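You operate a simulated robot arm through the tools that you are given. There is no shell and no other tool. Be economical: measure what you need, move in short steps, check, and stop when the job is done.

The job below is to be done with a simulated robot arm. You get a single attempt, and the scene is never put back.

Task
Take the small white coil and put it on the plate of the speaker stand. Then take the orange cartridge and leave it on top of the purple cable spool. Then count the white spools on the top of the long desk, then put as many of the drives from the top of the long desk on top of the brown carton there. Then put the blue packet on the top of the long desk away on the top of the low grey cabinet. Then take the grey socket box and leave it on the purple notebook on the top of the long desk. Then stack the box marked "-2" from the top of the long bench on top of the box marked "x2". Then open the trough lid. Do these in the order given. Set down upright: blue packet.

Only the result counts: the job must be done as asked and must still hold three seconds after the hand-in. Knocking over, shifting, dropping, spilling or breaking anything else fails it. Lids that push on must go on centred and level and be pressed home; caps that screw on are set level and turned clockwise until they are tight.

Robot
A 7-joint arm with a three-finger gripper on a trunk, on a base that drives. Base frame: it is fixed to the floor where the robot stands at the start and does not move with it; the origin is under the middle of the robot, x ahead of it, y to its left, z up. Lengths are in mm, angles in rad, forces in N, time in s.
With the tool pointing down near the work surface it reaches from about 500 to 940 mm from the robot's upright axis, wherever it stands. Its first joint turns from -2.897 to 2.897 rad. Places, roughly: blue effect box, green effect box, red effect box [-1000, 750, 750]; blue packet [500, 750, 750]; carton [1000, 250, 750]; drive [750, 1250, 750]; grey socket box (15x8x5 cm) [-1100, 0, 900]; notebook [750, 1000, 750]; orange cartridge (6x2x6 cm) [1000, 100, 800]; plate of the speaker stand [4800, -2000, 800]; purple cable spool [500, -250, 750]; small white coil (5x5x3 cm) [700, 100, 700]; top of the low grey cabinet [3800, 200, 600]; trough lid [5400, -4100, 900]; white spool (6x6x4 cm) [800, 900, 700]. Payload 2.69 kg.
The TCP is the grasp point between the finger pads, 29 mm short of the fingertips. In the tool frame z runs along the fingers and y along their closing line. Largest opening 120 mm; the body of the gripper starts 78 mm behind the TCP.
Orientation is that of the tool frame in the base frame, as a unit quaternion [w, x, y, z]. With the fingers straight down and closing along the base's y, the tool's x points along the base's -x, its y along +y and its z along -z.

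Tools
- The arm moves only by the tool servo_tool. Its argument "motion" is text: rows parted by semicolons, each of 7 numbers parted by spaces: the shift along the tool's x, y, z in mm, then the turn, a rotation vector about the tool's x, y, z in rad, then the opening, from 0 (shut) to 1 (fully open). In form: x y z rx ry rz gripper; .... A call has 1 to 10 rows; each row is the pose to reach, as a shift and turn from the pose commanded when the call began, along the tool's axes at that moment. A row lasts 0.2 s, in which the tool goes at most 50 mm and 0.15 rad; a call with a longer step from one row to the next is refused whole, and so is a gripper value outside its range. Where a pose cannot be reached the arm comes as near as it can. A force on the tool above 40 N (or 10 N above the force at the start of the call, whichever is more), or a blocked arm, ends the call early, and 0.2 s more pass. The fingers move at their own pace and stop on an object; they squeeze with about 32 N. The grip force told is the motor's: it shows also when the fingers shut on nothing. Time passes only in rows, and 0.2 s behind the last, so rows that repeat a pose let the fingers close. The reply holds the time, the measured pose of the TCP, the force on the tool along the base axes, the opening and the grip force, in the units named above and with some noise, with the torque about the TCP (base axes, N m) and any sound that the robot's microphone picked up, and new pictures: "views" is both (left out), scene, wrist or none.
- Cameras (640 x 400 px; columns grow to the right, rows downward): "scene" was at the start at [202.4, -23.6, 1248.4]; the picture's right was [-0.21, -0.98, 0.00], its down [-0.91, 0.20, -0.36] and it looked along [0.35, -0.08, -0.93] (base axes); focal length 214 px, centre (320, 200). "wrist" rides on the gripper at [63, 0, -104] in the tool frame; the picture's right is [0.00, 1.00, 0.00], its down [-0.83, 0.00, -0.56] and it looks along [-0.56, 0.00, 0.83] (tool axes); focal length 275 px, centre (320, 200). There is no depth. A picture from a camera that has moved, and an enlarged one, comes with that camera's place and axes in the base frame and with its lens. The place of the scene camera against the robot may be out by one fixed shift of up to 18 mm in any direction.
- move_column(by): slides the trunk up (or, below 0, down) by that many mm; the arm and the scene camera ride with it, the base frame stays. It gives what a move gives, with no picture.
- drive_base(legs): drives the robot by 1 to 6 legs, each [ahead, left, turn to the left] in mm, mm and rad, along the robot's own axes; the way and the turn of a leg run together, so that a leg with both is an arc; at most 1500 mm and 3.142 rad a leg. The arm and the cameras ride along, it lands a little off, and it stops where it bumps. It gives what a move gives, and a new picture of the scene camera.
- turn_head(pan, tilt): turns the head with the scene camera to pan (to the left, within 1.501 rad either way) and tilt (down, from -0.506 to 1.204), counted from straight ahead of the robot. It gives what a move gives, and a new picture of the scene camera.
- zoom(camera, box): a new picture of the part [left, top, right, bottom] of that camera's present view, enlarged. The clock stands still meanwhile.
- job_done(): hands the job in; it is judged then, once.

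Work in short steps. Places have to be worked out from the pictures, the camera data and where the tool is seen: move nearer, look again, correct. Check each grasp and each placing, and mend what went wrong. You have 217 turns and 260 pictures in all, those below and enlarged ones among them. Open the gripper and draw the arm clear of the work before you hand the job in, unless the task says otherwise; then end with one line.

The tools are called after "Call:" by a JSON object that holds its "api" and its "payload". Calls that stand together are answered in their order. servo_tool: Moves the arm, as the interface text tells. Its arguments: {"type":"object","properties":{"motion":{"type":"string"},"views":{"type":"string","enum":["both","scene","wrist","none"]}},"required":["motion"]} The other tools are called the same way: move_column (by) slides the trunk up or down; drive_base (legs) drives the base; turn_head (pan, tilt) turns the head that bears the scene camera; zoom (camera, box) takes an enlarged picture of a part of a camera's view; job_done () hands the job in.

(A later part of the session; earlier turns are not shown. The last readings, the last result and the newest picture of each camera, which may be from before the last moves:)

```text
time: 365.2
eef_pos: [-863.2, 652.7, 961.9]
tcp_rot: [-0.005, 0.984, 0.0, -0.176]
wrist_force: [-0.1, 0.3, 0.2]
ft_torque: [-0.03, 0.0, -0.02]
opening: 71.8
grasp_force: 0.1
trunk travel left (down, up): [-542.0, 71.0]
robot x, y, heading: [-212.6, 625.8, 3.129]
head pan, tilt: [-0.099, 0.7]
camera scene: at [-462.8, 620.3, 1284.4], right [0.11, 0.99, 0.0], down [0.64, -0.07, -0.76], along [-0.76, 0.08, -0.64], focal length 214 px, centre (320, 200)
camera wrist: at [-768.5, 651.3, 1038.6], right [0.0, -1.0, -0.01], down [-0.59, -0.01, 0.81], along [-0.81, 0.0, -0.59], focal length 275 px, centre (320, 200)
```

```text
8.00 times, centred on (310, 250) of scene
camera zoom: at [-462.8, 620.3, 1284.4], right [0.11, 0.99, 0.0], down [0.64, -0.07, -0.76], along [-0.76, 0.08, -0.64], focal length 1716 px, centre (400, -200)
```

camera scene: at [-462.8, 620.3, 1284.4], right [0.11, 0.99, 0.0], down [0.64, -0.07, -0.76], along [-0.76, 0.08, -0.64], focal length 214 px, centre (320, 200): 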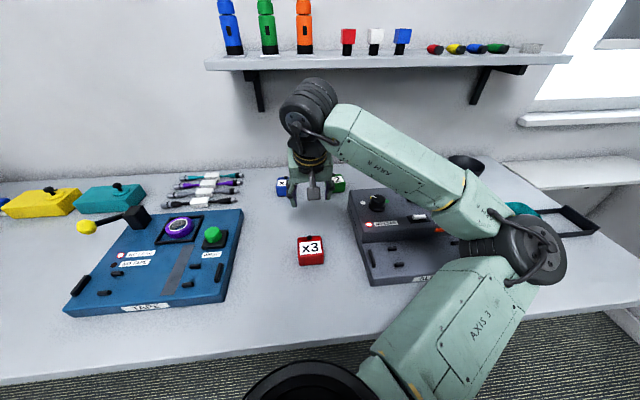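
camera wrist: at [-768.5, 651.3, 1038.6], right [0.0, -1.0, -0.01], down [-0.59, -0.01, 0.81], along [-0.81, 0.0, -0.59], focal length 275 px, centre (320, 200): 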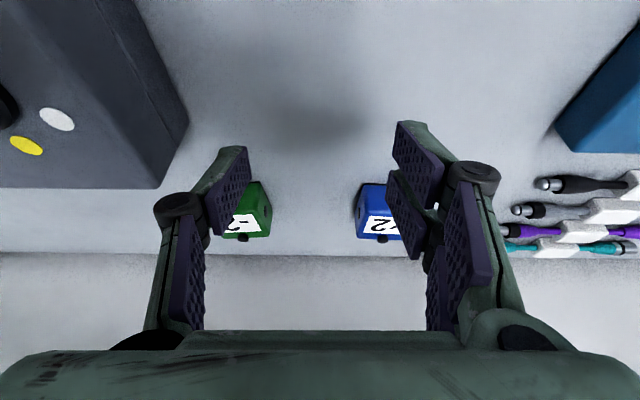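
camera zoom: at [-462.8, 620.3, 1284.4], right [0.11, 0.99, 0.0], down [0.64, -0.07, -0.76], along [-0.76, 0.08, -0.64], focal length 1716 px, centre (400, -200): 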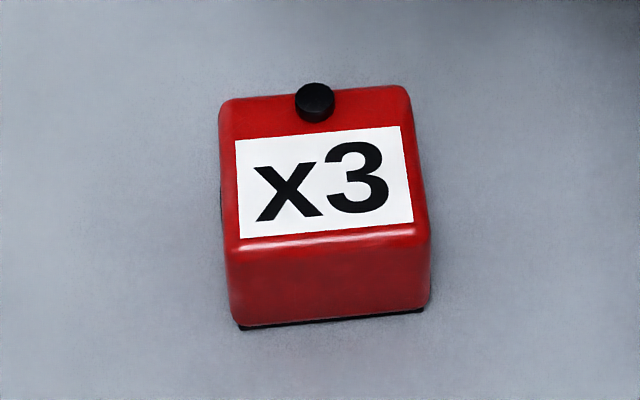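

The stud is a small footswitch at the rear of the top, so I'll set the green box slightly forward of it. Green ≈[-1016, 732], blue ≈[-1018, 586]. I move above green.

Call:
{"api": "servo_tool", "payload": {"motion": "-32 -20 20 0 0 0 0.6;-64 -40 40 0 0 0 0.6;-96 -60 60 0 0 0 0.6;-127 -79 81 0 0 0 0.6;-127 -79 81 0 0 0 0.6", "views": "both"}}

```text
time: 366.4
eef_pos: [-1011.2, 735.4, 932.6]
tcp_rot: [-0.005, 0.984, -0.001, -0.177]
wrist_force: [0.1, 0.3, -0.3]
ft_torque: [0.0, 0.01, 0.0]
opening: 71.9
grasp_force: 0.1
trunk travel left (down, up): [-542.0, 71.0]
robot x, y, heading: [-210.7, 625.9, 3.137]
head pan, tilt: [-0.099, 0.7]
camera scene: at [-462.7, 620.3, 1284.4], right [0.11, 0.99, 0.0], down [0.64, -0.07, -0.76], along [-0.76, 0.08, -0.64], focal length 214 px, centre (320, 200)
camera wrist: at [-915.2, 731.9, 1007.6], right [0.0, -1.0, -0.01], down [-0.59, -0.01, 0.81], along [-0.81, 0.01, -0.59], focal length 275 px, centre (320, 200)
```

scene: 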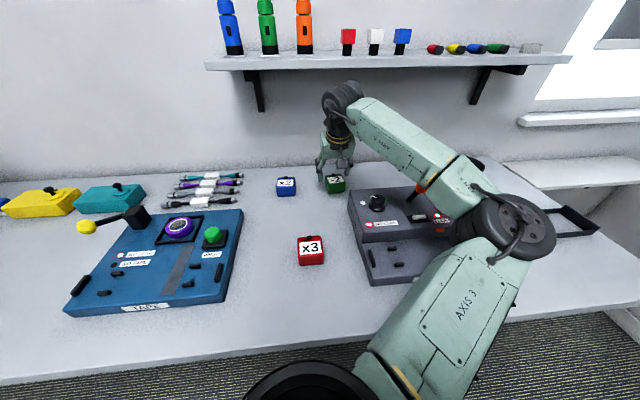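
wrist: 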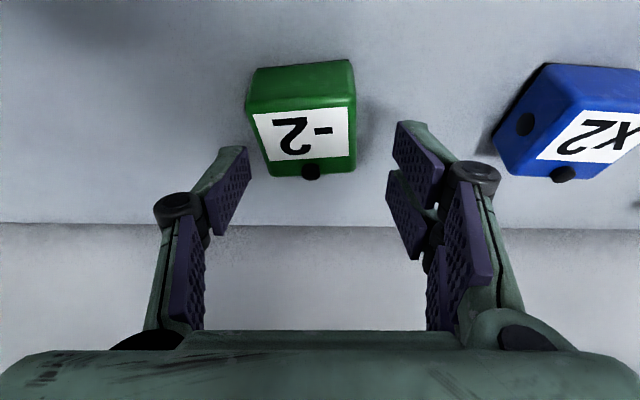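

I check the forearm's clearance to the orange lever of the SLEEVE machine.

Call:
{"api": "zoom", "payload": {"camera": "scene", "box": [340, 130, 500, 260]}}

Call:
{"api": "zoom", "payload": {"camera": "wrist", "box": [220, 40, 420, 200]}}

```text
3.08 times, centred on (420, 195) of scene
camera zoom: at [-462.7, 620.3, 1284.4], right [0.11, 0.99, 0.0], down [0.64, -0.07, -0.76], along [-0.76, 0.08, -0.64], focal length 660 px, centre (12, 215)
```

zoom: 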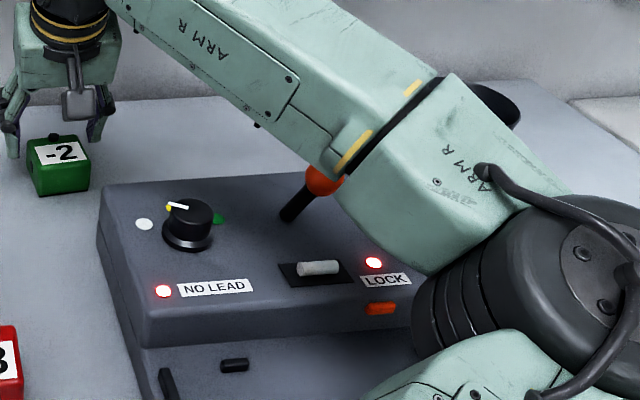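

```text
2.50 times, centred on (320, 120) of wrist
camera zoom: at [-915.2, 731.9, 1007.6], right [0.0, -1.0, -0.01], down [-0.59, -0.01, 0.81], along [-0.81, 0.01, -0.59], focal length 688 px, centre (320, 400)
```

zoom: 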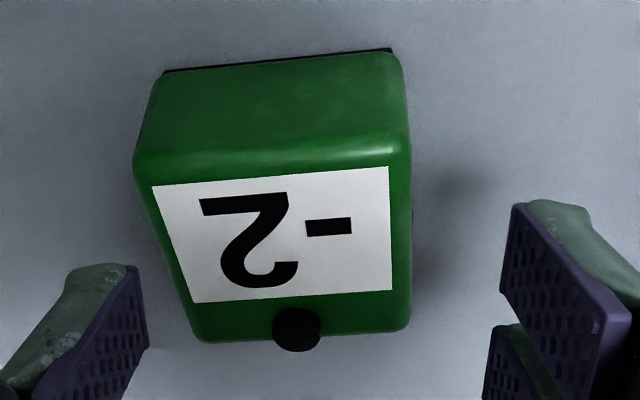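

The forearm passes close over that lever, so I withdraw and shift the base about 220 mm south for more clearance.

Call:
{"api": "servo_tool", "payload": {"motion": "30 0 -24 0 0 0 0.6;60 0 -48 0 0 0 0.6;95 0 -76 0 0 0 0.6;130 0 -105 0 0 0 0.6;163 0 -135 0 0 0 0.6", "views": "none"}}

Call:
{"api": "drive_base", "payload": {"legs": [[0, 220, 0]]}}

```text
time: 367.6
eef_pos: [-809.8, 732.3, 1001.1]
tcp_rot: [-0.006, 0.984, -0.002, -0.177]
wrist_force: [-0.9, 0.1, 0.6]
ft_torque: [0.0, -0.03, -0.01]
opening: 72.1
grasp_force: 0.0
trunk travel left (down, up): [-542.0, 71.0]
robot x, y, heading: [-213.2, 616.7, 3.134]
head pan, tilt: [-0.099, 0.7]
```

```text
time: 370.0
eef_pos: [-812.0, 509.9, 1000.3]
tcp_rot: [-0.006, 0.984, 0.001, -0.177]
wrist_force: [0.0, -0.2, 0.2]
ft_torque: [0.0, 0.02, 0.02]
opening: 72.0
grasp_force: 0.0
trunk travel left (down, up): [-542.0, 71.0]
robot x, y, heading: [-215.2, 401.7, 3.136]
head pan, tilt: [-0.099, 0.7]
camera scene: at [-464.2, 398.7, 1284.4], right [0.11, 0.99, 0.0], down [0.64, -0.07, -0.76], along [-0.76, 0.08, -0.64], focal length 214 px, centre (320, 200)
```

scene: 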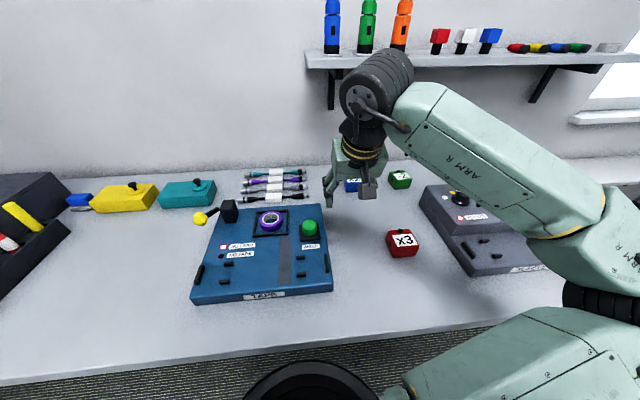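

Better clearance now. I move the tool over green via a low approach in front of the shelf.

Call:
{"api": "servo_tool", "payload": {"motion": "-9 -45 14 0 0 0 0.6;-18 -90 28 0 0 0 0.6;-28 -136 42 0 0 0 0.6;-37 -182 56 0 0 0 0.6;-46 -228 70 0 0 0 0.6;-86 -229 91 0 0 -0.05 0.6;-126 -229 112 0 0 -0.1 0.6;-166 -229 132 0 0 -0.1 0.6;-166 -229 132 0 0 -0.1 0.6", "views": "both"}}

```text
time: 371.5
eef_pos: [-890.3, 726.7, 947.3]
tcp_rot: [-0.019, 0.981, 0.03, -0.189]
wrist_force: [7.6, 6.0, 20.0]
ft_torque: [1.0, -0.13, -0.58]
opening: 82.8
grasp_force: 7.8
out of reach, approached as far as the arm can: row 6, 7
trunk travel left (down, up): [-542.0, 71.0]
robot x, y, heading: [-216.2, 400.9, 3.135]
head pan, tilt: [-0.099, 0.7]
stopped in row 7: the force on the tool passed its limit at 43 N (the readings are from after the stop); the commanded pose is now the measured one
camera scene: at [-462.6, 399.5, 1285.2], right [0.11, 0.99, 0.0], down [0.64, -0.07, -0.77], along [-0.76, 0.08, -0.64], focal length 214 px, centre (320, 200)
camera wrist: at [-793.0, 728.0, 1021.1], right [0.06, -1.0, -0.05], down [-0.56, -0.07, 0.82], along [-0.82, -0.02, -0.57], focal length 275 px, centre (320, 200)
```

scene: 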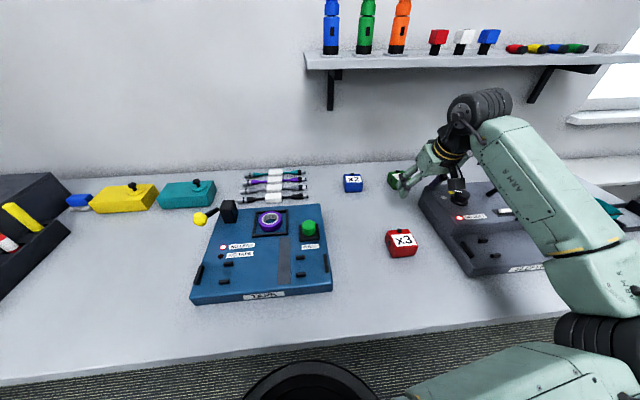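
wrist: 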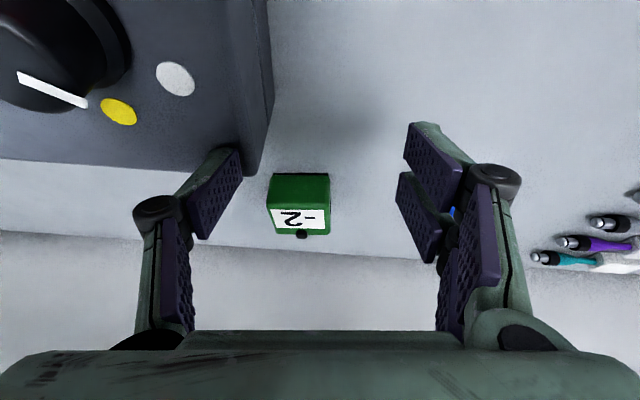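

The left finger touched the SLEEVE machine's edge. I back straight up and south at once.

Call:
{"api": "servo_tool", "payload": {"motion": "-8 0 -19 0 0 0 0.6;-18 5 -45 0 0 0 0.6;-22 30 -56 0 0 0 0.6;-22 60 -56 0 0 0 0.6", "views": "both"}}

```text
time: 372.5
eef_pos: [-890.2, 662.9, 998.9]
tcp_rot: [-0.017, 0.982, 0.032, -0.186]
wrist_force: [-0.4, 0.1, 0.0]
ft_torque: [-0.03, 0.01, -0.01]
opening: 72.0
grasp_force: 0.1
trunk travel left (down, up): [-542.0, 71.0]
robot x, y, heading: [-216.6, 401.9, 3.133]
head pan, tilt: [-0.099, 0.7]
camera scene: at [-464.5, 399.1, 1284.4], right [0.11, 0.99, 0.0], down [0.64, -0.07, -0.76], along [-0.76, 0.08, -0.64], focal length 214 px, centre (320, 200)
camera wrist: at [-791.9, 663.7, 1073.8], right [0.06, -1.0, -0.04], down [-0.57, -0.07, 0.82], along [-0.82, -0.03, -0.57], focal length 275 px, centre (320, 200)
```

scene: 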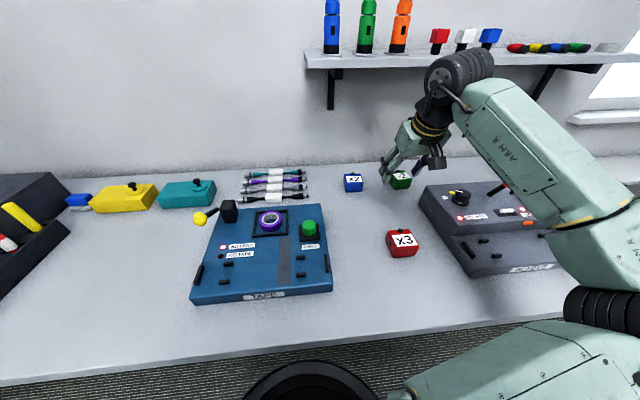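
wrist: 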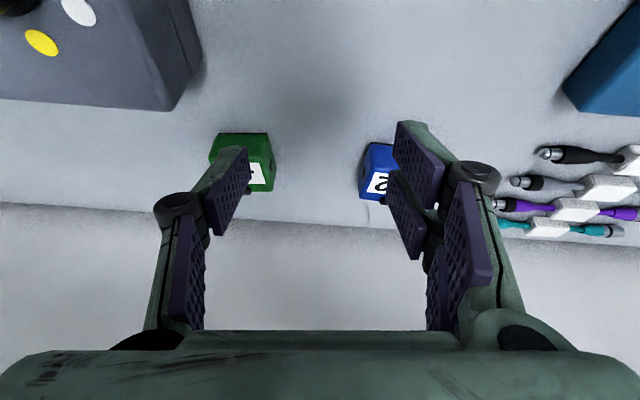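

The machine did not visibly move. I pull the arm back, raise the trunk 70 mm for forearm clearance, and set the base at about (-255, 500).

Call:
{"api": "servo_tool", "payload": {"motion": "27 15 -10 0 0 0.03 0.6;54 30 -20 0 0 0.06 0.6;80 55 -52 0 0 0.1 0.6;80 55 -52 0 0 0.1 0.6", "views": "none"}}

Call:
{"api": "move_column", "payload": {"by": 70}}

Call:
{"api": "drive_base", "payload": {"legs": [[40, -100, 0]]}}

```text
time: 373.5
eef_pos: [-792.4, 611.7, 1017.3]
tcp_rot: [-0.007, 0.982, -0.017, -0.186]
wrist_force: [0.0, 1.0, 0.4]
ft_torque: [0.0, 0.04, 0.0]
opening: 71.9
grasp_force: 0.0
trunk travel left (down, up): [-542.0, 71.0]
robot x, y, heading: [-214.9, 403.7, 3.138]
head pan, tilt: [-0.099, 0.7]
```

```text
time: 374.6
eef_pos: [-791.6, 611.4, 1089.0]
tcp_rot: [-0.006, 0.982, -0.016, -0.186]
wrist_force: [0.6, 0.3, 0.1]
ft_torque: [-0.01, -0.01, 0.02]
opening: 72.2
grasp_force: 0.1
trunk travel left (down, up): [-612.0, 1.0]
robot x, y, heading: [-215.4, 398.7, 3.137]
head pan, tilt: [-0.099, 0.7]
```

```text
time: 376.1
eef_pos: [-830.7, 713.7, 1088.0]
tcp_rot: [-0.006, 0.982, -0.015, -0.186]
wrist_force: [0.7, -0.4, -0.1]
ft_torque: [-0.01, -0.02, 0.03]
opening: 72.0
grasp_force: 0.1
trunk travel left (down, up): [-612.0, 1.0]
robot x, y, heading: [-256.7, 502.1, 3.135]
head pan, tilt: [-0.099, 0.7]
camera scene: at [-503.6, 501.1, 1354.3], right [0.11, 0.99, 0.0], down [0.64, -0.07, -0.76], along [-0.76, 0.08, -0.64], focal length 214 px, centre (320, 200)
```

scene: 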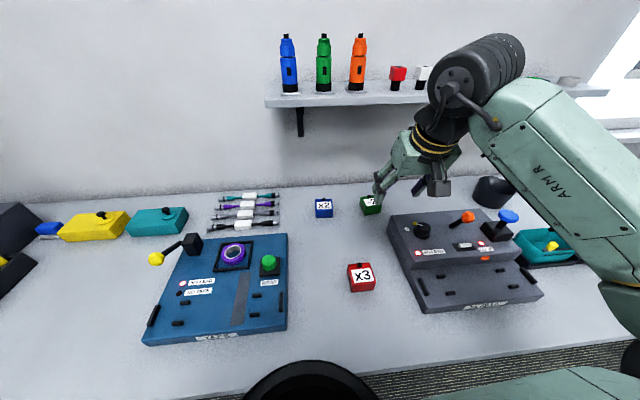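

Shelf front edge is x≈-1011, z≈1206; the machine's rear edge is at x≈-915. I go in along y≈690 first, then over green.

Call:
{"api": "servo_tool", "payload": {"motion": "-14 7 33 0 0 0 0.6;-27 14 66 0 0 0 0.6;-40 21 99 0 0 0 0.6;-54 28 131 0 0 0 0.6;-75 12 158 0 0 -0.04 0.6;-96 -4 185 0 0 -0.09 0.6;-116 -19 212 0 0 -0.13 0.6;-116 -19 212 0 0 -0.13 0.6", "views": "both"}}

```text
time: 377.9
eef_pos: [-1016.0, 738.8, 933.6]
tcp_rot: [-0.019, 0.981, 0.048, -0.186]
wrist_force: [0.6, 0.5, 0.7]
ft_torque: [0.01, -0.01, -0.01]
opening: 72.1
grasp_force: 0.0
trunk travel left (down, up): [-612.0, 1.0]
robot x, y, heading: [-254.3, 503.5, 3.136]
head pan, tilt: [-0.099, 0.7]
camera scene: at [-503.3, 500.7, 1354.4], right [0.11, 0.99, 0.0], down [0.64, -0.07, -0.77], along [-0.76, 0.08, -0.64], focal length 214 px, centre (320, 200)
camera wrist: at [-919.2, 742.4, 1008.2], right [0.09, -0.99, -0.06], down [-0.57, -0.1, 0.82], along [-0.82, -0.04, -0.57], focal length 275 px, centre (320, 200)
```

scene: 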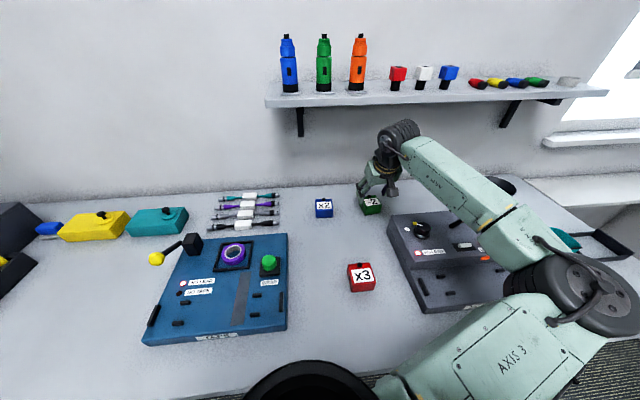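
wrist: 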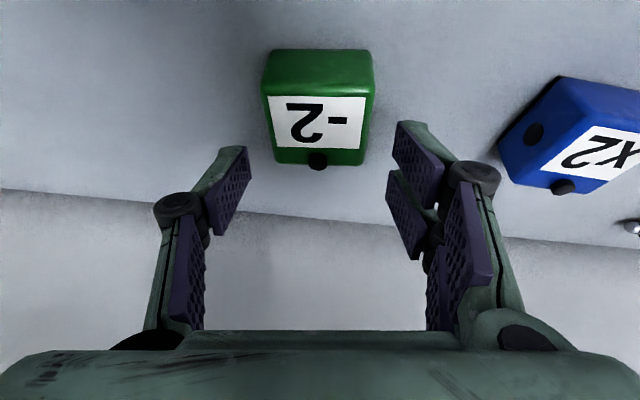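

Aligned. I level the slight roll and lower to TCP ≈886.

Call:
{"api": "servo_tool", "payload": {"motion": "4 0 11 -0.02 0 0 0.6;8 0 22 -0.04 0 0 0.6;13 1 34 -0.059 0 0 0.6;17 1 44 -0.059 0 0 0.6;17 1 44 -0.059 0 0 0.6", "views": "wrist"}}

```text
time: 379.1
eef_pos: [-1015.7, 740.5, 886.4]
tcp_rot: [0.011, 0.981, 0.054, -0.185]
wrist_force: [0.1, -0.4, 0.4]
ft_torque: [-0.01, -0.01, 0.01]
opening: 71.9
grasp_force: 0.1
trunk travel left (down, up): [-612.0, 1.0]
robot x, y, heading: [-254.1, 504.2, 3.134]
head pan, tilt: [-0.099, 0.7]
camera wrist: at [-919.3, 750.2, 961.0], right [0.11, -0.99, 0.0], down [-0.57, -0.06, 0.82], along [-0.81, -0.09, -0.57], focal length 275 px, centre (320, 200)
```

wrist: 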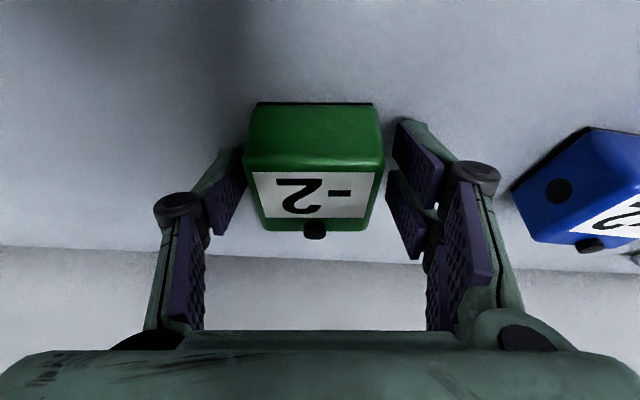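

Close and lift about 60 mm.

Call:
{"api": "servo_tool", "payload": {"motion": "0 0 0 0 0 0 0.4;0 0 0 0 0 0 0.2;0 0 0 0 0 0 0;0 0 0 0 0 0 0;-4 0 -9 0 0 0 0;-11 0 -28 0 0 0 0;-19 0 -48 0 0 0 0;-25 0 -63 0 0 0 0", "views": "wrist"}}

```text
time: 380.9
eef_pos: [-1016.4, 740.3, 954.1]
tcp_rot: [0.011, 0.981, 0.054, -0.184]
wrist_force: [-0.1, 0.1, -1.8]
ft_torque: [-0.01, -0.01, 0.01]
opening: 57.5
grasp_force: 32.2
trunk travel left (down, up): [-612.0, 1.0]
robot x, y, heading: [-255.7, 502.8, 3.135]
head pan, tilt: [-0.099, 0.7]
camera wrist: at [-919.9, 749.6, 1028.8], right [0.11, -0.99, 0.0], down [-0.57, -0.07, 0.82], along [-0.81, -0.09, -0.57], focal length 275 px, centre (320, 200)
```

wrist: 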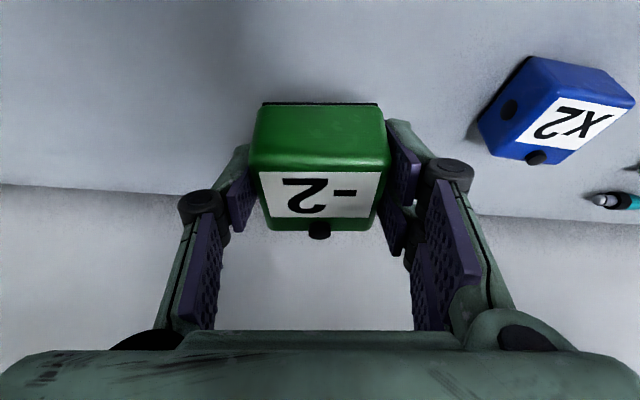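

Green is held (57 mm). I move over toward blue, turning the tool by about -0.27 rad about the vertical to match blue's yaw.

Call:
{"api": "servo_tool", "payload": {"motion": "-3 38 -4 0.024 0 0.063 0;-6 77 -6 0.049 0 0.125 0;-9 116 -6 0.073 0 0.188 0;-11 155 -6 0.098 0 0.251 0;-11 155 -6 0.098 0 0.251 0", "views": "both"}}

Call:
{"api": "zoom", "payload": {"camera": "scene", "box": [280, 130, 400, 230]}}

```text
time: 382.1
eef_pos: [-1007.6, 585.0, 964.2]
tcp_rot: [-0.015, 0.98, -0.079, -0.183]
wrist_force: [-0.1, -0.8, -1.4]
ft_torque: [0.0, 0.03, 0.01]
opening: 57.3
grasp_force: 31.5
trunk travel left (down, up): [-612.0, 1.0]
robot x, y, heading: [-258.4, 501.6, 3.132]
head pan, tilt: [-0.099, 0.7]
camera scene: at [-503.5, 500.9, 1354.3], right [0.11, 0.99, 0.0], down [0.64, -0.07, -0.76], along [-0.76, 0.08, -0.64], focal length 214 px, centre (320, 200)
camera wrist: at [-911.4, 569.2, 1039.0], right [-0.16, -0.99, 0.0], down [-0.57, 0.09, 0.82], along [-0.81, 0.13, -0.57], focal length 275 px, centre (320, 200)
```

scene: 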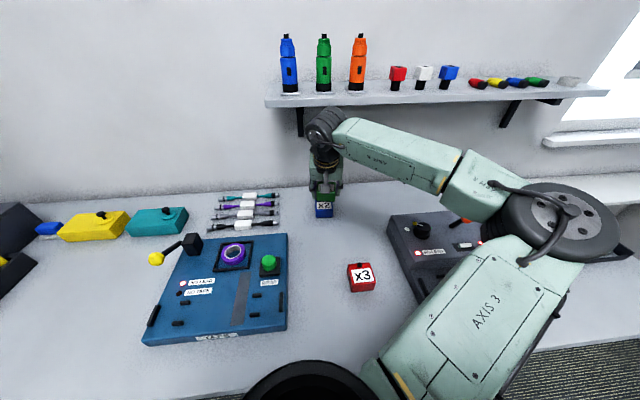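
wrist: 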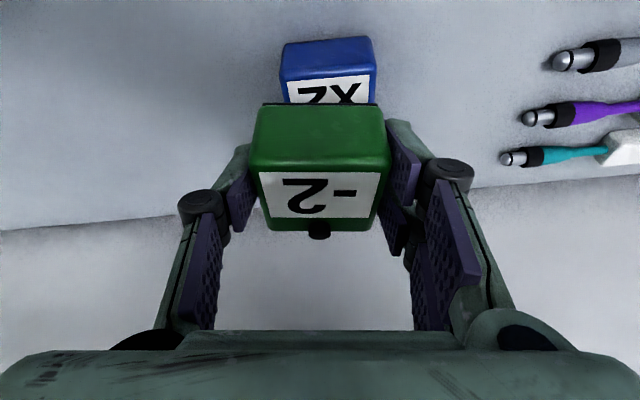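

```text
4.00 times, centred on (340, 180) of scene
camera zoom: at [-503.5, 500.9, 1354.3], right [0.11, 0.99, 0.0], down [0.64, -0.07, -0.76], along [-0.76, 0.08, -0.64], focal length 858 px, centre (240, 280)
```

zoom: 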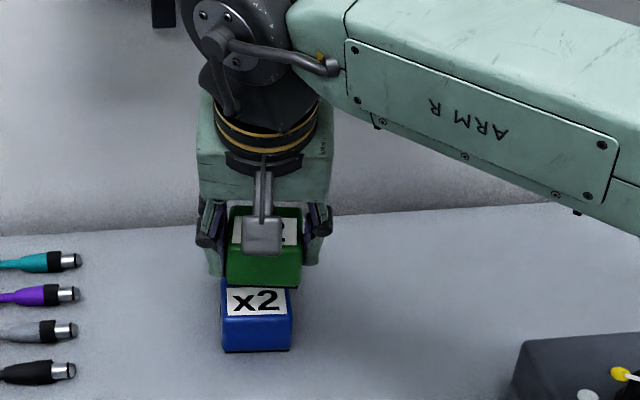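

Blue centre ≈[-1023, 580], top z≈896. I trim the yaw (+0.1), shift so green sits ~15 mm forward of the stud, and come down to ~938.

Call:
{"api": "servo_tool", "payload": {"motion": "5 5 0 -0.018 0 -0.046 0;10 5 8 -0.036 0 -0.093 0;17 5 21 -0.036 0 -0.093 0;17 5 21 -0.036 0 -0.093 0", "views": "both"}}

Call:
{"api": "zoom", "payload": {"camera": "scene", "box": [295, 170, 355, 230]}}

```text
time: 383.1
eef_pos: [-999.8, 580.2, 938.3]
tcp_rot: [-0.005, 0.982, -0.03, -0.184]
wrist_force: [0.0, 0.6, -2.1]
ft_torque: [0.01, -0.05, 0.0]
opening: 57.2
grasp_force: 32.0
trunk travel left (down, up): [-612.0, 1.0]
robot x, y, heading: [-253.1, 505.5, 3.136]
head pan, tilt: [-0.099, 0.7]
camera scene: at [-503.5, 500.7, 1354.4], right [0.11, 0.99, 0.0], down [0.64, -0.07, -0.76], along [-0.76, 0.08, -0.64], focal length 214 px, centre (320, 200)
camera wrist: at [-902.8, 572.8, 1012.7], right [-0.06, -1.0, 0.0], down [-0.57, 0.03, 0.82], along [-0.82, 0.05, -0.57], focal length 275 px, centre (320, 200)
```

scene: 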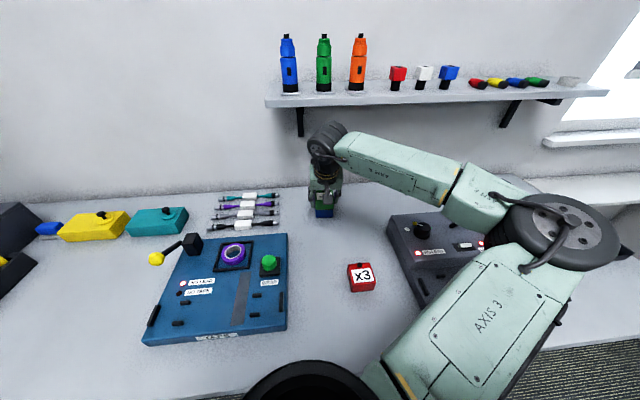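
wrist: 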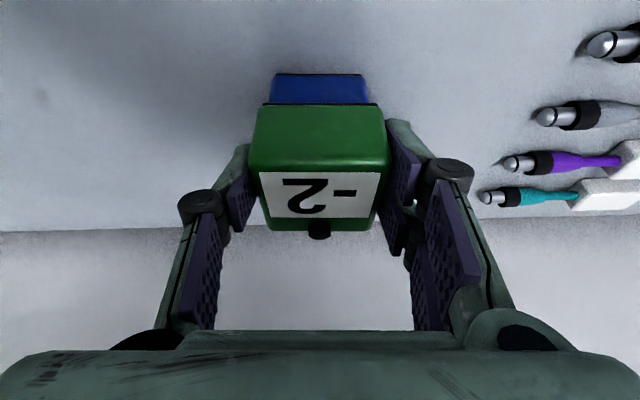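

```text
6.67 times, centred on (325, 200) of scene
camera zoom: at [-503.5, 500.7, 1354.4], right [0.11, 0.99, 0.0], down [0.64, -0.07, -0.76], along [-0.76, 0.08, -0.64], focal length 1430 px, centre (287, 200)
```

zoom: 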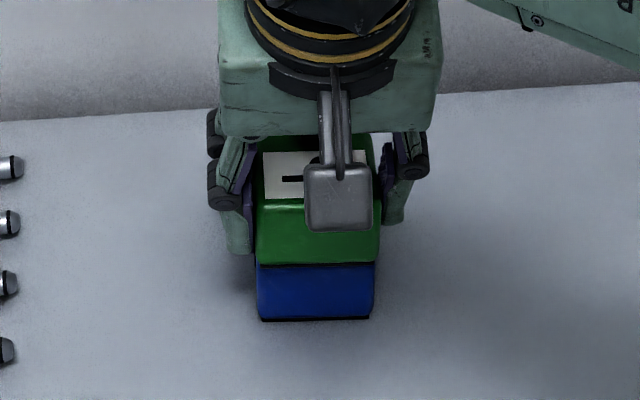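

Aligned and ~17 mm forward. I creep down to contact.

Call:
{"api": "servo_tool", "payload": {"motion": "0.7 0 1.9 0 0 0 0;1.4 0 3.7 0 0 0 0;2.2 0 5.6 0 0 0 0;2.9 0 7.4 0 0 0 0", "views": "wrist"}}

```text
time: 384.1
eef_pos: [-1001.0, 579.3, 930.0]
tcp_rot: [-0.006, 0.983, -0.031, -0.183]
wrist_force: [-0.9, -0.8, -2.2]
ft_torque: [-0.04, 0.01, 0.06]
opening: 57.5
grasp_force: 32.4
trunk travel left (down, up): [-612.0, 1.0]
robot x, y, heading: [-252.9, 501.4, 3.133]
head pan, tilt: [-0.099, 0.7]
camera wrist: at [-903.5, 572.9, 1005.1], right [-0.06, -1.0, 0.0], down [-0.57, 0.03, 0.82], along [-0.82, 0.05, -0.57], focal length 275 px, centre (320, 200)
```

wrist: 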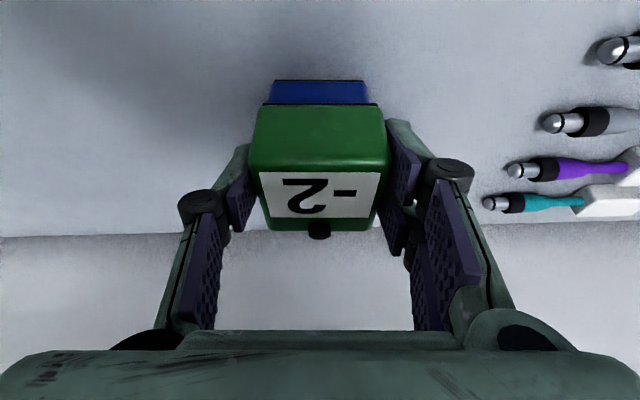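

No contact yet; a few mm further.

Call:
{"api": "servo_tool", "payload": {"motion": "0.7 0 1.9 0 0 0 0;1.4 0 3.7 0 0 0 0;2.2 0 5.6 0 0 0 0;2.9 0 7.4 0 0 0 0", "views": "wrist"}}

```text
time: 385.1
eef_pos: [-1000.3, 579.6, 926.6]
tcp_rot: [-0.006, 0.982, -0.03, -0.188]
wrist_force: [2.0, 0.6, 22.2]
ft_torque: [0.05, -0.16, -0.01]
opening: 57.7
grasp_force: 32.3
trunk travel left (down, up): [-612.0, 1.0]
robot x, y, heading: [-253.5, 499.1, 3.139]
head pan, tilt: [-0.099, 0.7]
camera wrist: at [-903.1, 572.8, 1000.4], right [-0.06, -1.0, 0.0], down [-0.57, 0.03, 0.82], along [-0.82, 0.05, -0.57], focal length 275 px, centre (320, 200)
```

wrist: 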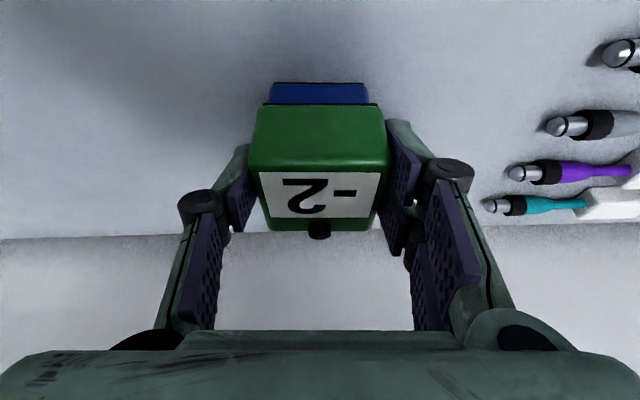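

Contact at TCP ≈927. I relieve, open and retreat up along the tool axis.

Call:
{"api": "servo_tool", "payload": {"motion": "-1 0 -3 0 0 0 0;-1 0 -3 0 0 0 0.55;-1 0 -3 0 0 0 0.6;-1 0 -3 0 0 0 0.6;0 0 -25 0 0 0 0.6;15 0 -55 0 0 0 0.6;40 0 -90 0 0 0 0.6", "views": "both"}}

Call:
{"api": "zoom", "payload": {"camera": "scene", "box": [285, 150, 365, 230]}}

```text
time: 386.7
eef_pos: [-928.7, 574.2, 992.7]
tcp_rot: [-0.006, 0.983, -0.03, -0.184]
wrist_force: [-0.4, 0.1, -0.4]
ft_torque: [0.01, 0.03, 0.0]
opening: 72.1
grasp_force: 0.1
trunk travel left (down, up): [-612.0, 1.0]
robot x, y, heading: [-254.6, 498.6, 3.137]
head pan, tilt: [-0.099, 0.7]
camera scene: at [-502.9, 500.7, 1354.5], right [0.11, 0.99, 0.0], down [0.64, -0.07, -0.77], along [-0.76, 0.08, -0.64], focal length 214 px, centre (320, 200)
camera wrist: at [-832.6, 567.9, 1067.7], right [-0.06, -1.0, 0.0], down [-0.57, 0.03, 0.82], along [-0.82, 0.05, -0.57], focal length 275 px, centre (320, 200)
```

scene: 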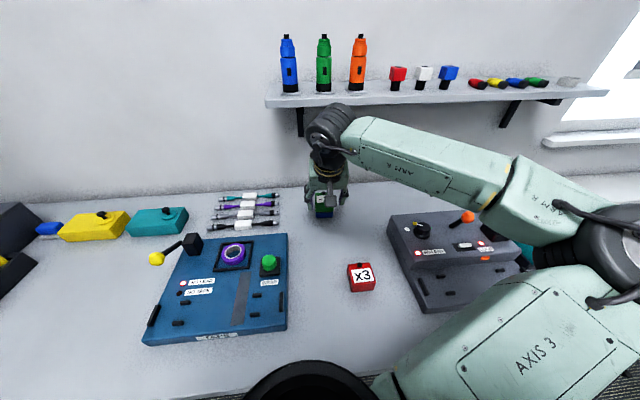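
wrist: 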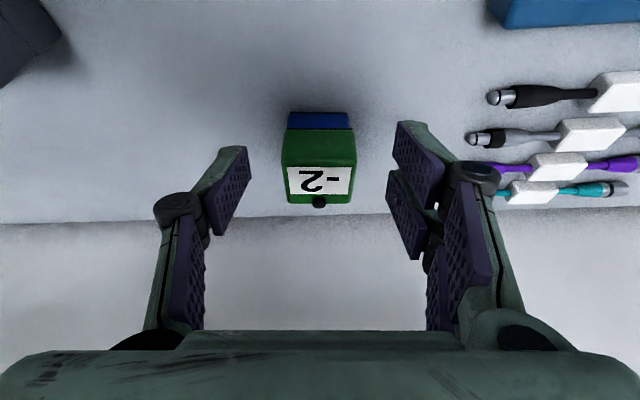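

```text
5.00 times, centred on (325, 190) of scene
camera zoom: at [-502.9, 500.7, 1354.5], right [0.11, 0.99, 0.0], down [0.64, -0.07, -0.77], along [-0.76, 0.08, -0.64], focal length 1072 px, centre (295, 250)
```

zoom: 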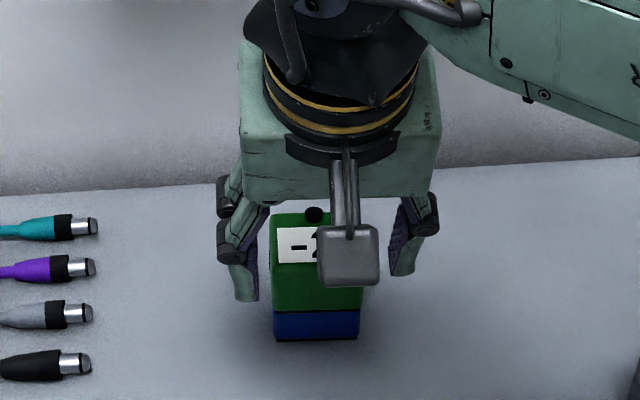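

The stack stands. I withdraw the arm, level the tool and check the stack with a zoom.

Call:
{"api": "servo_tool", "payload": {"motion": "12 8 -22 0 0.06 -0.01 0.6;24 16 -45 0 0.12 -0.02 0.6;36 24 -68 0 0.18 -0.03 0.6;48 32 -90 0 0.25 -0.04 0.6;60 40 -112 0 0.31 -0.05 0.6;73 47 -135 0 0.37 -0.06 0.6", "views": "none"}}

Call:
{"api": "zoom", "payload": {"camera": "scene", "box": [285, 150, 365, 230]}}

Call:
{"api": "zoom", "payload": {"camera": "scene", "box": [360, 180, 560, 320]}}

```text
time: 388.1
eef_pos: [-816.2, 521.1, 1092.1]
tcp_rot: [-0.006, 1.0, -0.002, 0.001]
wrist_force: [-0.2, -0.7, 0.5]
ft_torque: [-0.02, 0.01, 0.01]
opening: 72.0
grasp_force: 0.1
trunk travel left (down, up): [-612.0, 1.0]
robot x, y, heading: [-253.0, 502.7, 3.134]
head pan, tilt: [-0.099, 0.7]
```

```text
5.00 times, centred on (325, 190) of scene
camera zoom: at [-503.4, 500.6, 1354.4], right [0.11, 0.99, 0.0], down [0.64, -0.07, -0.76], along [-0.76, 0.08, -0.64], focal length 1072 px, centre (295, 250)
```

zoom: 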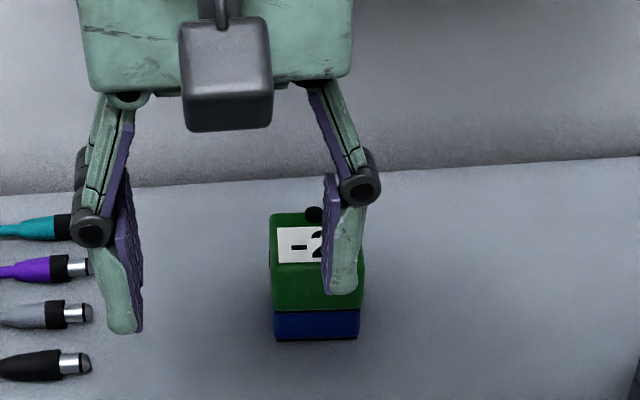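

```text
2.86 times, centred on (460, 250) of scene
camera zoom: at [-503.4, 500.6, 1354.4], right [0.11, 0.99, 0.0], down [0.64, -0.07, -0.76], along [-0.76, 0.08, -0.64], focal length 613 px, centre (-80, 57)
```

zoom: 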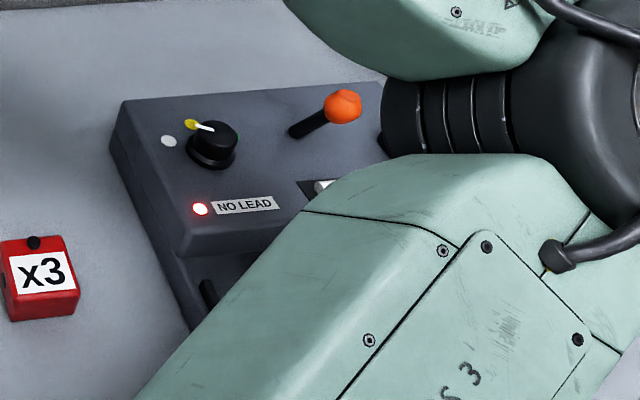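

Stack is level and stable. Now to the trough: I back off, turn south, drive round and head east.

Call:
{"api": "drive_base", "payload": {"legs": [[-140, 0, 0], [0, 0, 1.575], [1400, 0, 0], [580, 0, 0], [0, 0, 1.571], [1300, 0, 0]]}}

Call:
{"api": "drive_base", "payload": {"legs": [[1150, 0, 0]]}}

Call:
{"api": "turn_head", "payload": {"pan": -0.6, "tilt": 0.35}}

```text
time: 412.9
eef_pos: [1734.0, -1531.0, 1090.4]
tcp_rot: [0.0, 0.005, 1.0, -0.005]
wrist_force: [0.0, 0.3, -0.2]
ft_torque: [-0.01, -0.02, 0.0]
opening: 72.0
grasp_force: 0.0
trunk travel left (down, up): [-612.0, 1.0]
robot x, y, heading: [1171.2, -1508.9, -0.014]
head pan, tilt: [-0.099, 0.7]
camera scene: at [1403.7, -1532.3, 1354.3], right [-0.11, -0.99, 0.0], down [-0.64, 0.07, -0.76], along [0.76, -0.09, -0.64], focal length 214 px, centre (320, 200)
```

scene: 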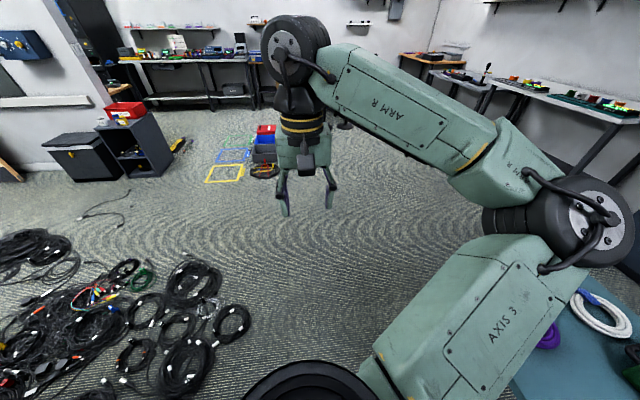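

```text
time: 418.7
eef_pos: [2883.7, -1554.7, 1091.9]
tcp_rot: [0.0, 0.007, 1.0, -0.006]
wrist_force: [0.3, 0.3, -0.7]
ft_torque: [0.02, -0.02, -0.02]
opening: 71.8
grasp_force: 0.0
trunk travel left (down, up): [-612.0, 1.0]
robot x, y, heading: [2319.2, -1526.4, -0.022]
head pan, tilt: [-0.099, 0.7]
camera scene: at [2554.1, -1552.8, 1354.3], right [-0.12, -0.99, 0.0], down [-0.64, 0.08, -0.76], along [0.76, -0.09, -0.64], focal length 214 px, centre (320, 200)
```

scene: 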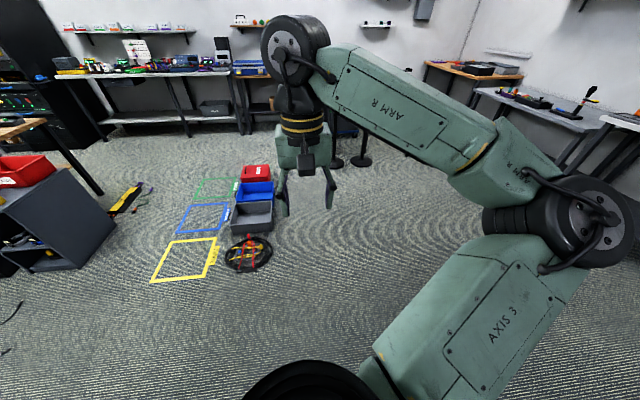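

```text
time: 419.7
eef_pos: [2883.5, -1554.7, 1092.3]
tcp_rot: [-0.001, 0.008, 1.0, -0.005]
wrist_force: [-0.6, -0.4, 1.0]
ft_torque: [0.02, 0.0, 0.0]
opening: 72.0
grasp_force: 0.1
trunk travel left (down, up): [-612.0, 1.0]
robot x, y, heading: [2322.3, -1526.0, -0.018]
head pan, tilt: [-0.6, 0.351]
camera scene: at [2545.3, -1596.8, 1385.7], right [-0.58, -0.81, 0.0], down [-0.28, 0.2, -0.94], along [0.76, -0.54, -0.34], focal length 214 px, centre (320, 200)
```

scene: 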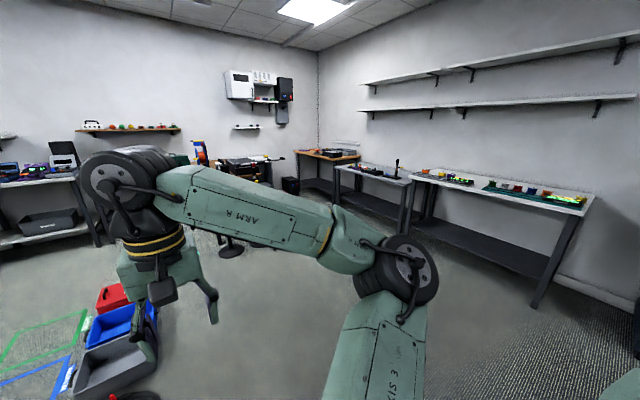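

The trough should be on the wooden table in the far right corner. I drive toward it, passing clear of the stands.

Call:
{"api": "drive_base", "payload": {"legs": [[1000, -900, 0.018], [1200, -500, 0]]}}

Call:
{"api": "turn_head", "payload": {"pan": -0.8, "tilt": 0.4}}

```text
time: 433.2
eef_pos: [5062.6, -2964.6, 1091.6]
tcp_rot: [0.0, -0.002, 1.0, -0.005]
wrist_force: [0.3, -0.1, 0.3]
ft_torque: [-0.02, -0.01, 0.03]
opening: 72.2
grasp_force: 0.0
trunk travel left (down, up): [-612.0, 1.0]
robot x, y, heading: [4499.0, -2949.5, -0.001]
head pan, tilt: [-0.6, 0.351]
camera scene: at [4725.7, -3012.6, 1385.7], right [-0.56, -0.83, 0.0], down [-0.28, 0.19, -0.94], along [0.77, -0.53, -0.34], focal length 214 px, centre (320, 200)
```

scene: 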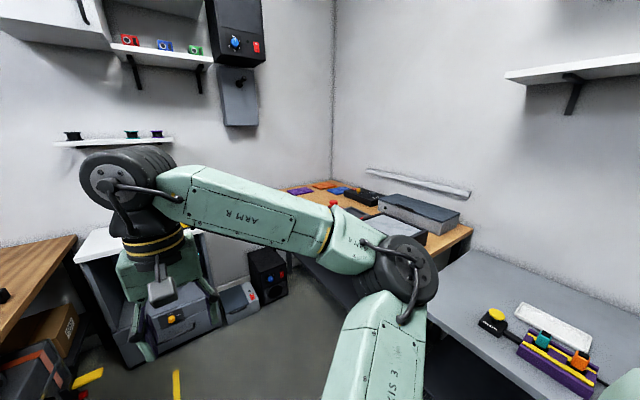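

```text
time: 433.9
eef_pos: [5063.0, -2963.7, 1090.1]
tcp_rot: [0.0, -0.002, 1.0, -0.006]
wrist_force: [0.8, -0.9, -0.1]
ft_torque: [0.03, 0.0, 0.0]
opening: 72.0
grasp_force: 0.0
trunk travel left (down, up): [-612.0, 1.0]
robot x, y, heading: [4498.9, -2951.6, 0.0]
head pan, tilt: [-0.799, 0.4]
camera scene: at [4713.3, -3026.3, 1381.3], right [-0.72, -0.7, 0.0], down [-0.27, 0.28, -0.92], along [0.64, -0.66, -0.39], focal length 214 px, centre (320, 200)
```

scene: 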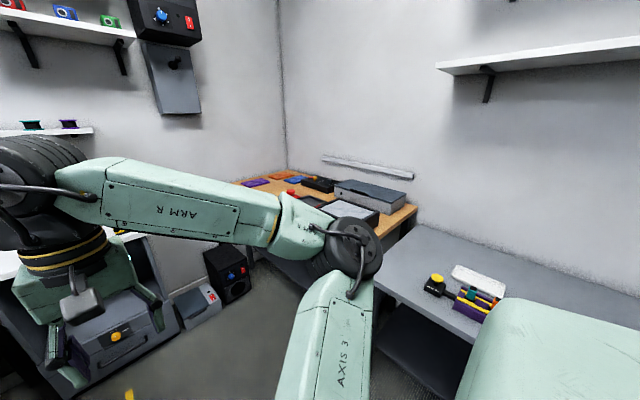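

I turn the base right about 0.9 rad to face the corner table.

Call:
{"api": "drive_base", "payload": {"legs": [[0, 0, -0.9]]}}

Call:
{"api": "turn_head", "payload": {"pan": 0.25, "tilt": 0.45}}

Call:
{"api": "zoom", "payload": {"camera": "scene", "box": [160, 110, 480, 300]}}

```text
time: 436.7
eef_pos: [4838.0, -3398.2, 1091.6]
tcp_rot: [-0.003, 0.432, 0.902, -0.005]
wrist_force: [0.1, 0.5, 1.6]
ft_torque: [-0.03, 0.0, -0.02]
opening: 72.0
grasp_force: 0.0
trunk travel left (down, up): [-612.0, 1.0]
robot x, y, heading: [4504.5, -2950.5, -0.9]
head pan, tilt: [-0.799, 0.4]
camera scene: at [4577.6, -3174.1, 1381.2], right [-0.99, 0.13, 0.0], down [0.05, 0.39, -0.92], along [-0.12, -0.91, -0.39], focal length 214 px, centre (320, 200)
```

scene: 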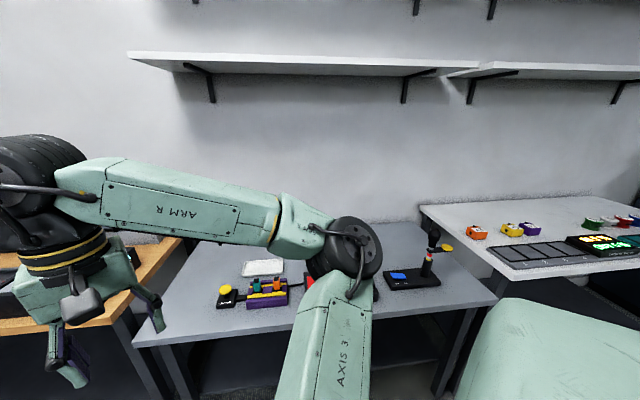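

```text
time: 438.0
eef_pos: [4836.6, -3398.0, 1090.7]
tcp_rot: [-0.002, 0.433, 0.901, -0.005]
wrist_force: [0.0, -0.5, 0.2]
ft_torque: [-0.03, -0.02, 0.0]
opening: 72.0
grasp_force: 0.1
trunk travel left (down, up): [-612.0, 1.0]
robot x, y, heading: [4502.8, -2947.3, -0.906]
head pan, tilt: [0.25, 0.45]
camera scene: at [4662.7, -3137.9, 1376.6], right [-0.61, -0.8, 0.0], down [-0.35, 0.26, -0.9], along [0.72, -0.55, -0.44], focal length 214 px, centre (320, 200)
```

scene: 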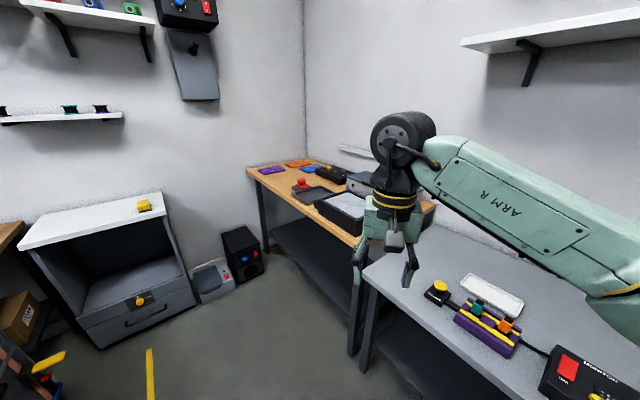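

```text
2.00 times, centred on (320, 205) of scene
camera zoom: at [4662.7, -3137.9, 1376.6], right [-0.61, -0.8, 0.0], down [-0.35, 0.26, -0.9], along [0.72, -0.55, -0.44], focal length 429 px, centre (320, 190)
```

zoom: 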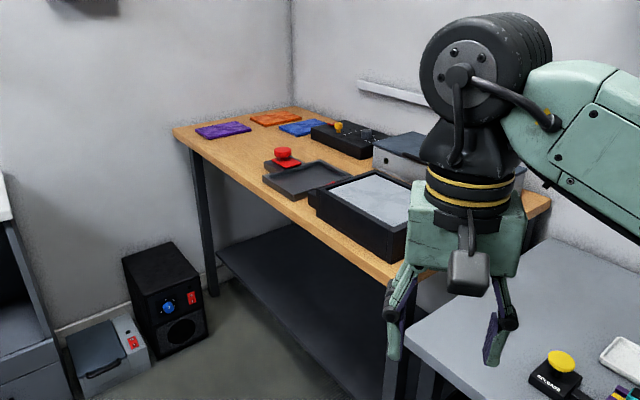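

The trough (box with grey lid) sits on the corner table near [5500, -4100]. I position the base at about (5450, -3230) facing south.

Call:
{"api": "drive_base", "payload": {"legs": [[0, 0, -0.665], [0, 950, 0], [250, 0, 0]]}}

Call:
{"api": "turn_head", "payload": {"pan": 0.0, "tilt": 0.6}}

Call:
{"api": "zoom", "payload": {"camera": "wrist", "box": [0, 0, 640, 400]}}

```text
time: 448.9
eef_pos: [5442.5, -3747.3, 1090.6]
tcp_rot: [-0.004, 0.699, 0.715, -0.004]
wrist_force: [0.0, -0.4, -0.3]
ft_torque: [0.02, -0.01, 0.0]
opening: 72.0
grasp_force: 0.2
trunk travel left (down, up): [-612.0, 1.0]
robot x, y, heading: [5444.9, -3184.5, -1.55]
head pan, tilt: [0.25, 0.45]
camera scene: at [5466.2, -3441.4, 1376.4], right [-0.96, -0.27, 0.0], down [-0.12, 0.42, -0.9], along [0.24, -0.87, -0.44], focal length 214 px, centre (320, 200)
```

scene: 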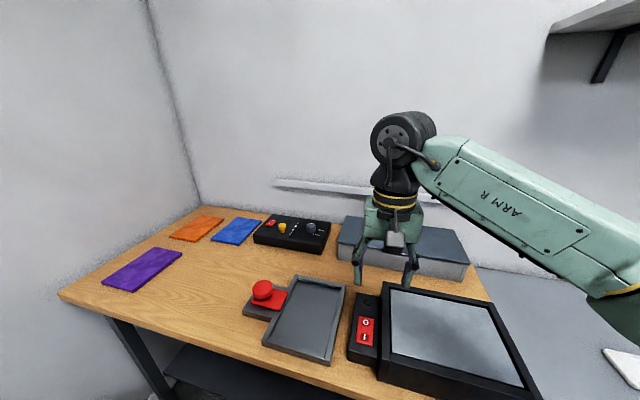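

```text
time: 449.7
eef_pos: [5441.8, -3746.5, 1090.8]
tcp_rot: [-0.004, 0.698, 0.716, -0.003]
wrist_force: [0.9, -0.8, -0.5]
ft_torque: [-0.02, -0.02, -0.02]
opening: 72.2
grasp_force: 0.1
trunk travel left (down, up): [-612.0, 1.0]
robot x, y, heading: [5441.4, -3181.9, -1.554]
head pan, tilt: [0.0, 0.6]
camera scene: at [5443.5, -3440.6, 1363.0], right [-1.0, -0.02, 0.0], down [-0.01, 0.56, -0.83], along [0.02, -0.83, -0.56], focal length 214 px, centre (320, 200)
```

scene: 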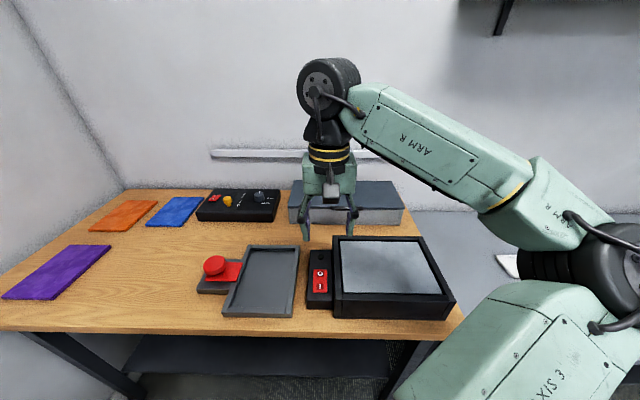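

```text
1.00 times, centred on (320, 200) of wrist (not enlarged: the box is as wide or as high as the picture)
camera zoom: at [5442.5, -3685.3, 1196.2], right [1.0, 0.03, -0.01], down [0.03, -0.83, 0.56], along [0.01, -0.56, -0.83], focal length 275 px, centre (320, 200)
```

zoom: 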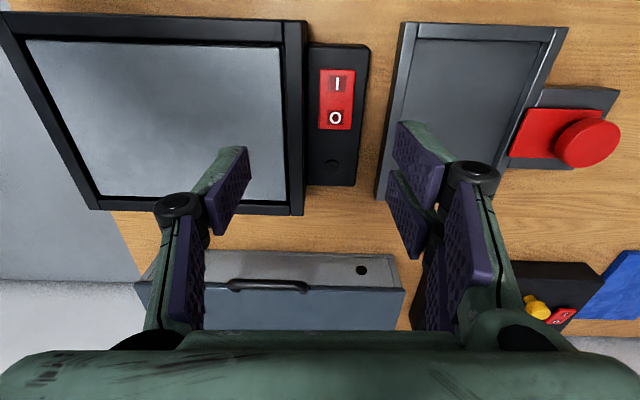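

I zoom on the trough to see how lid and handle are made.

Call:
{"api": "zoom", "payload": {"camera": "wrist", "box": [120, 220, 440, 340]}}

Call:
{"api": "zoom", "payload": {"camera": "scene", "box": [270, 150, 430, 250]}}

```text
2.00 times, centred on (280, 280) of wrist
camera zoom: at [5442.5, -3685.3, 1196.2], right [1.0, 0.03, -0.01], down [0.03, -0.83, 0.56], along [0.01, -0.56, -0.83], focal length 551 px, centre (400, 40)
```

zoom: 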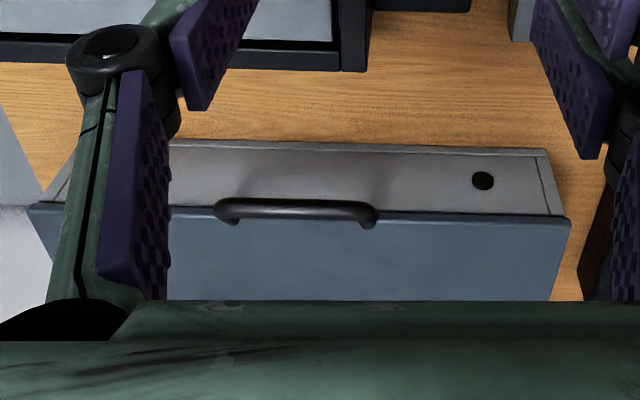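

```text
4.00 times, centred on (350, 200) of scene
camera zoom: at [5443.5, -3440.6, 1363.0], right [-1.0, -0.02, 0.0], down [-0.01, 0.56, -0.83], along [0.02, -0.83, -0.56], focal length 858 px, centre (200, 200)
```

zoom: 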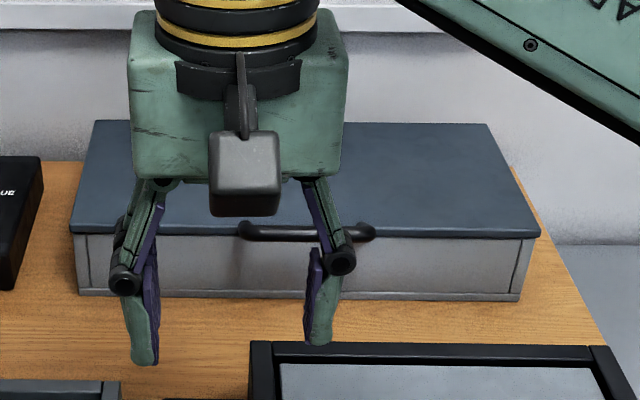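

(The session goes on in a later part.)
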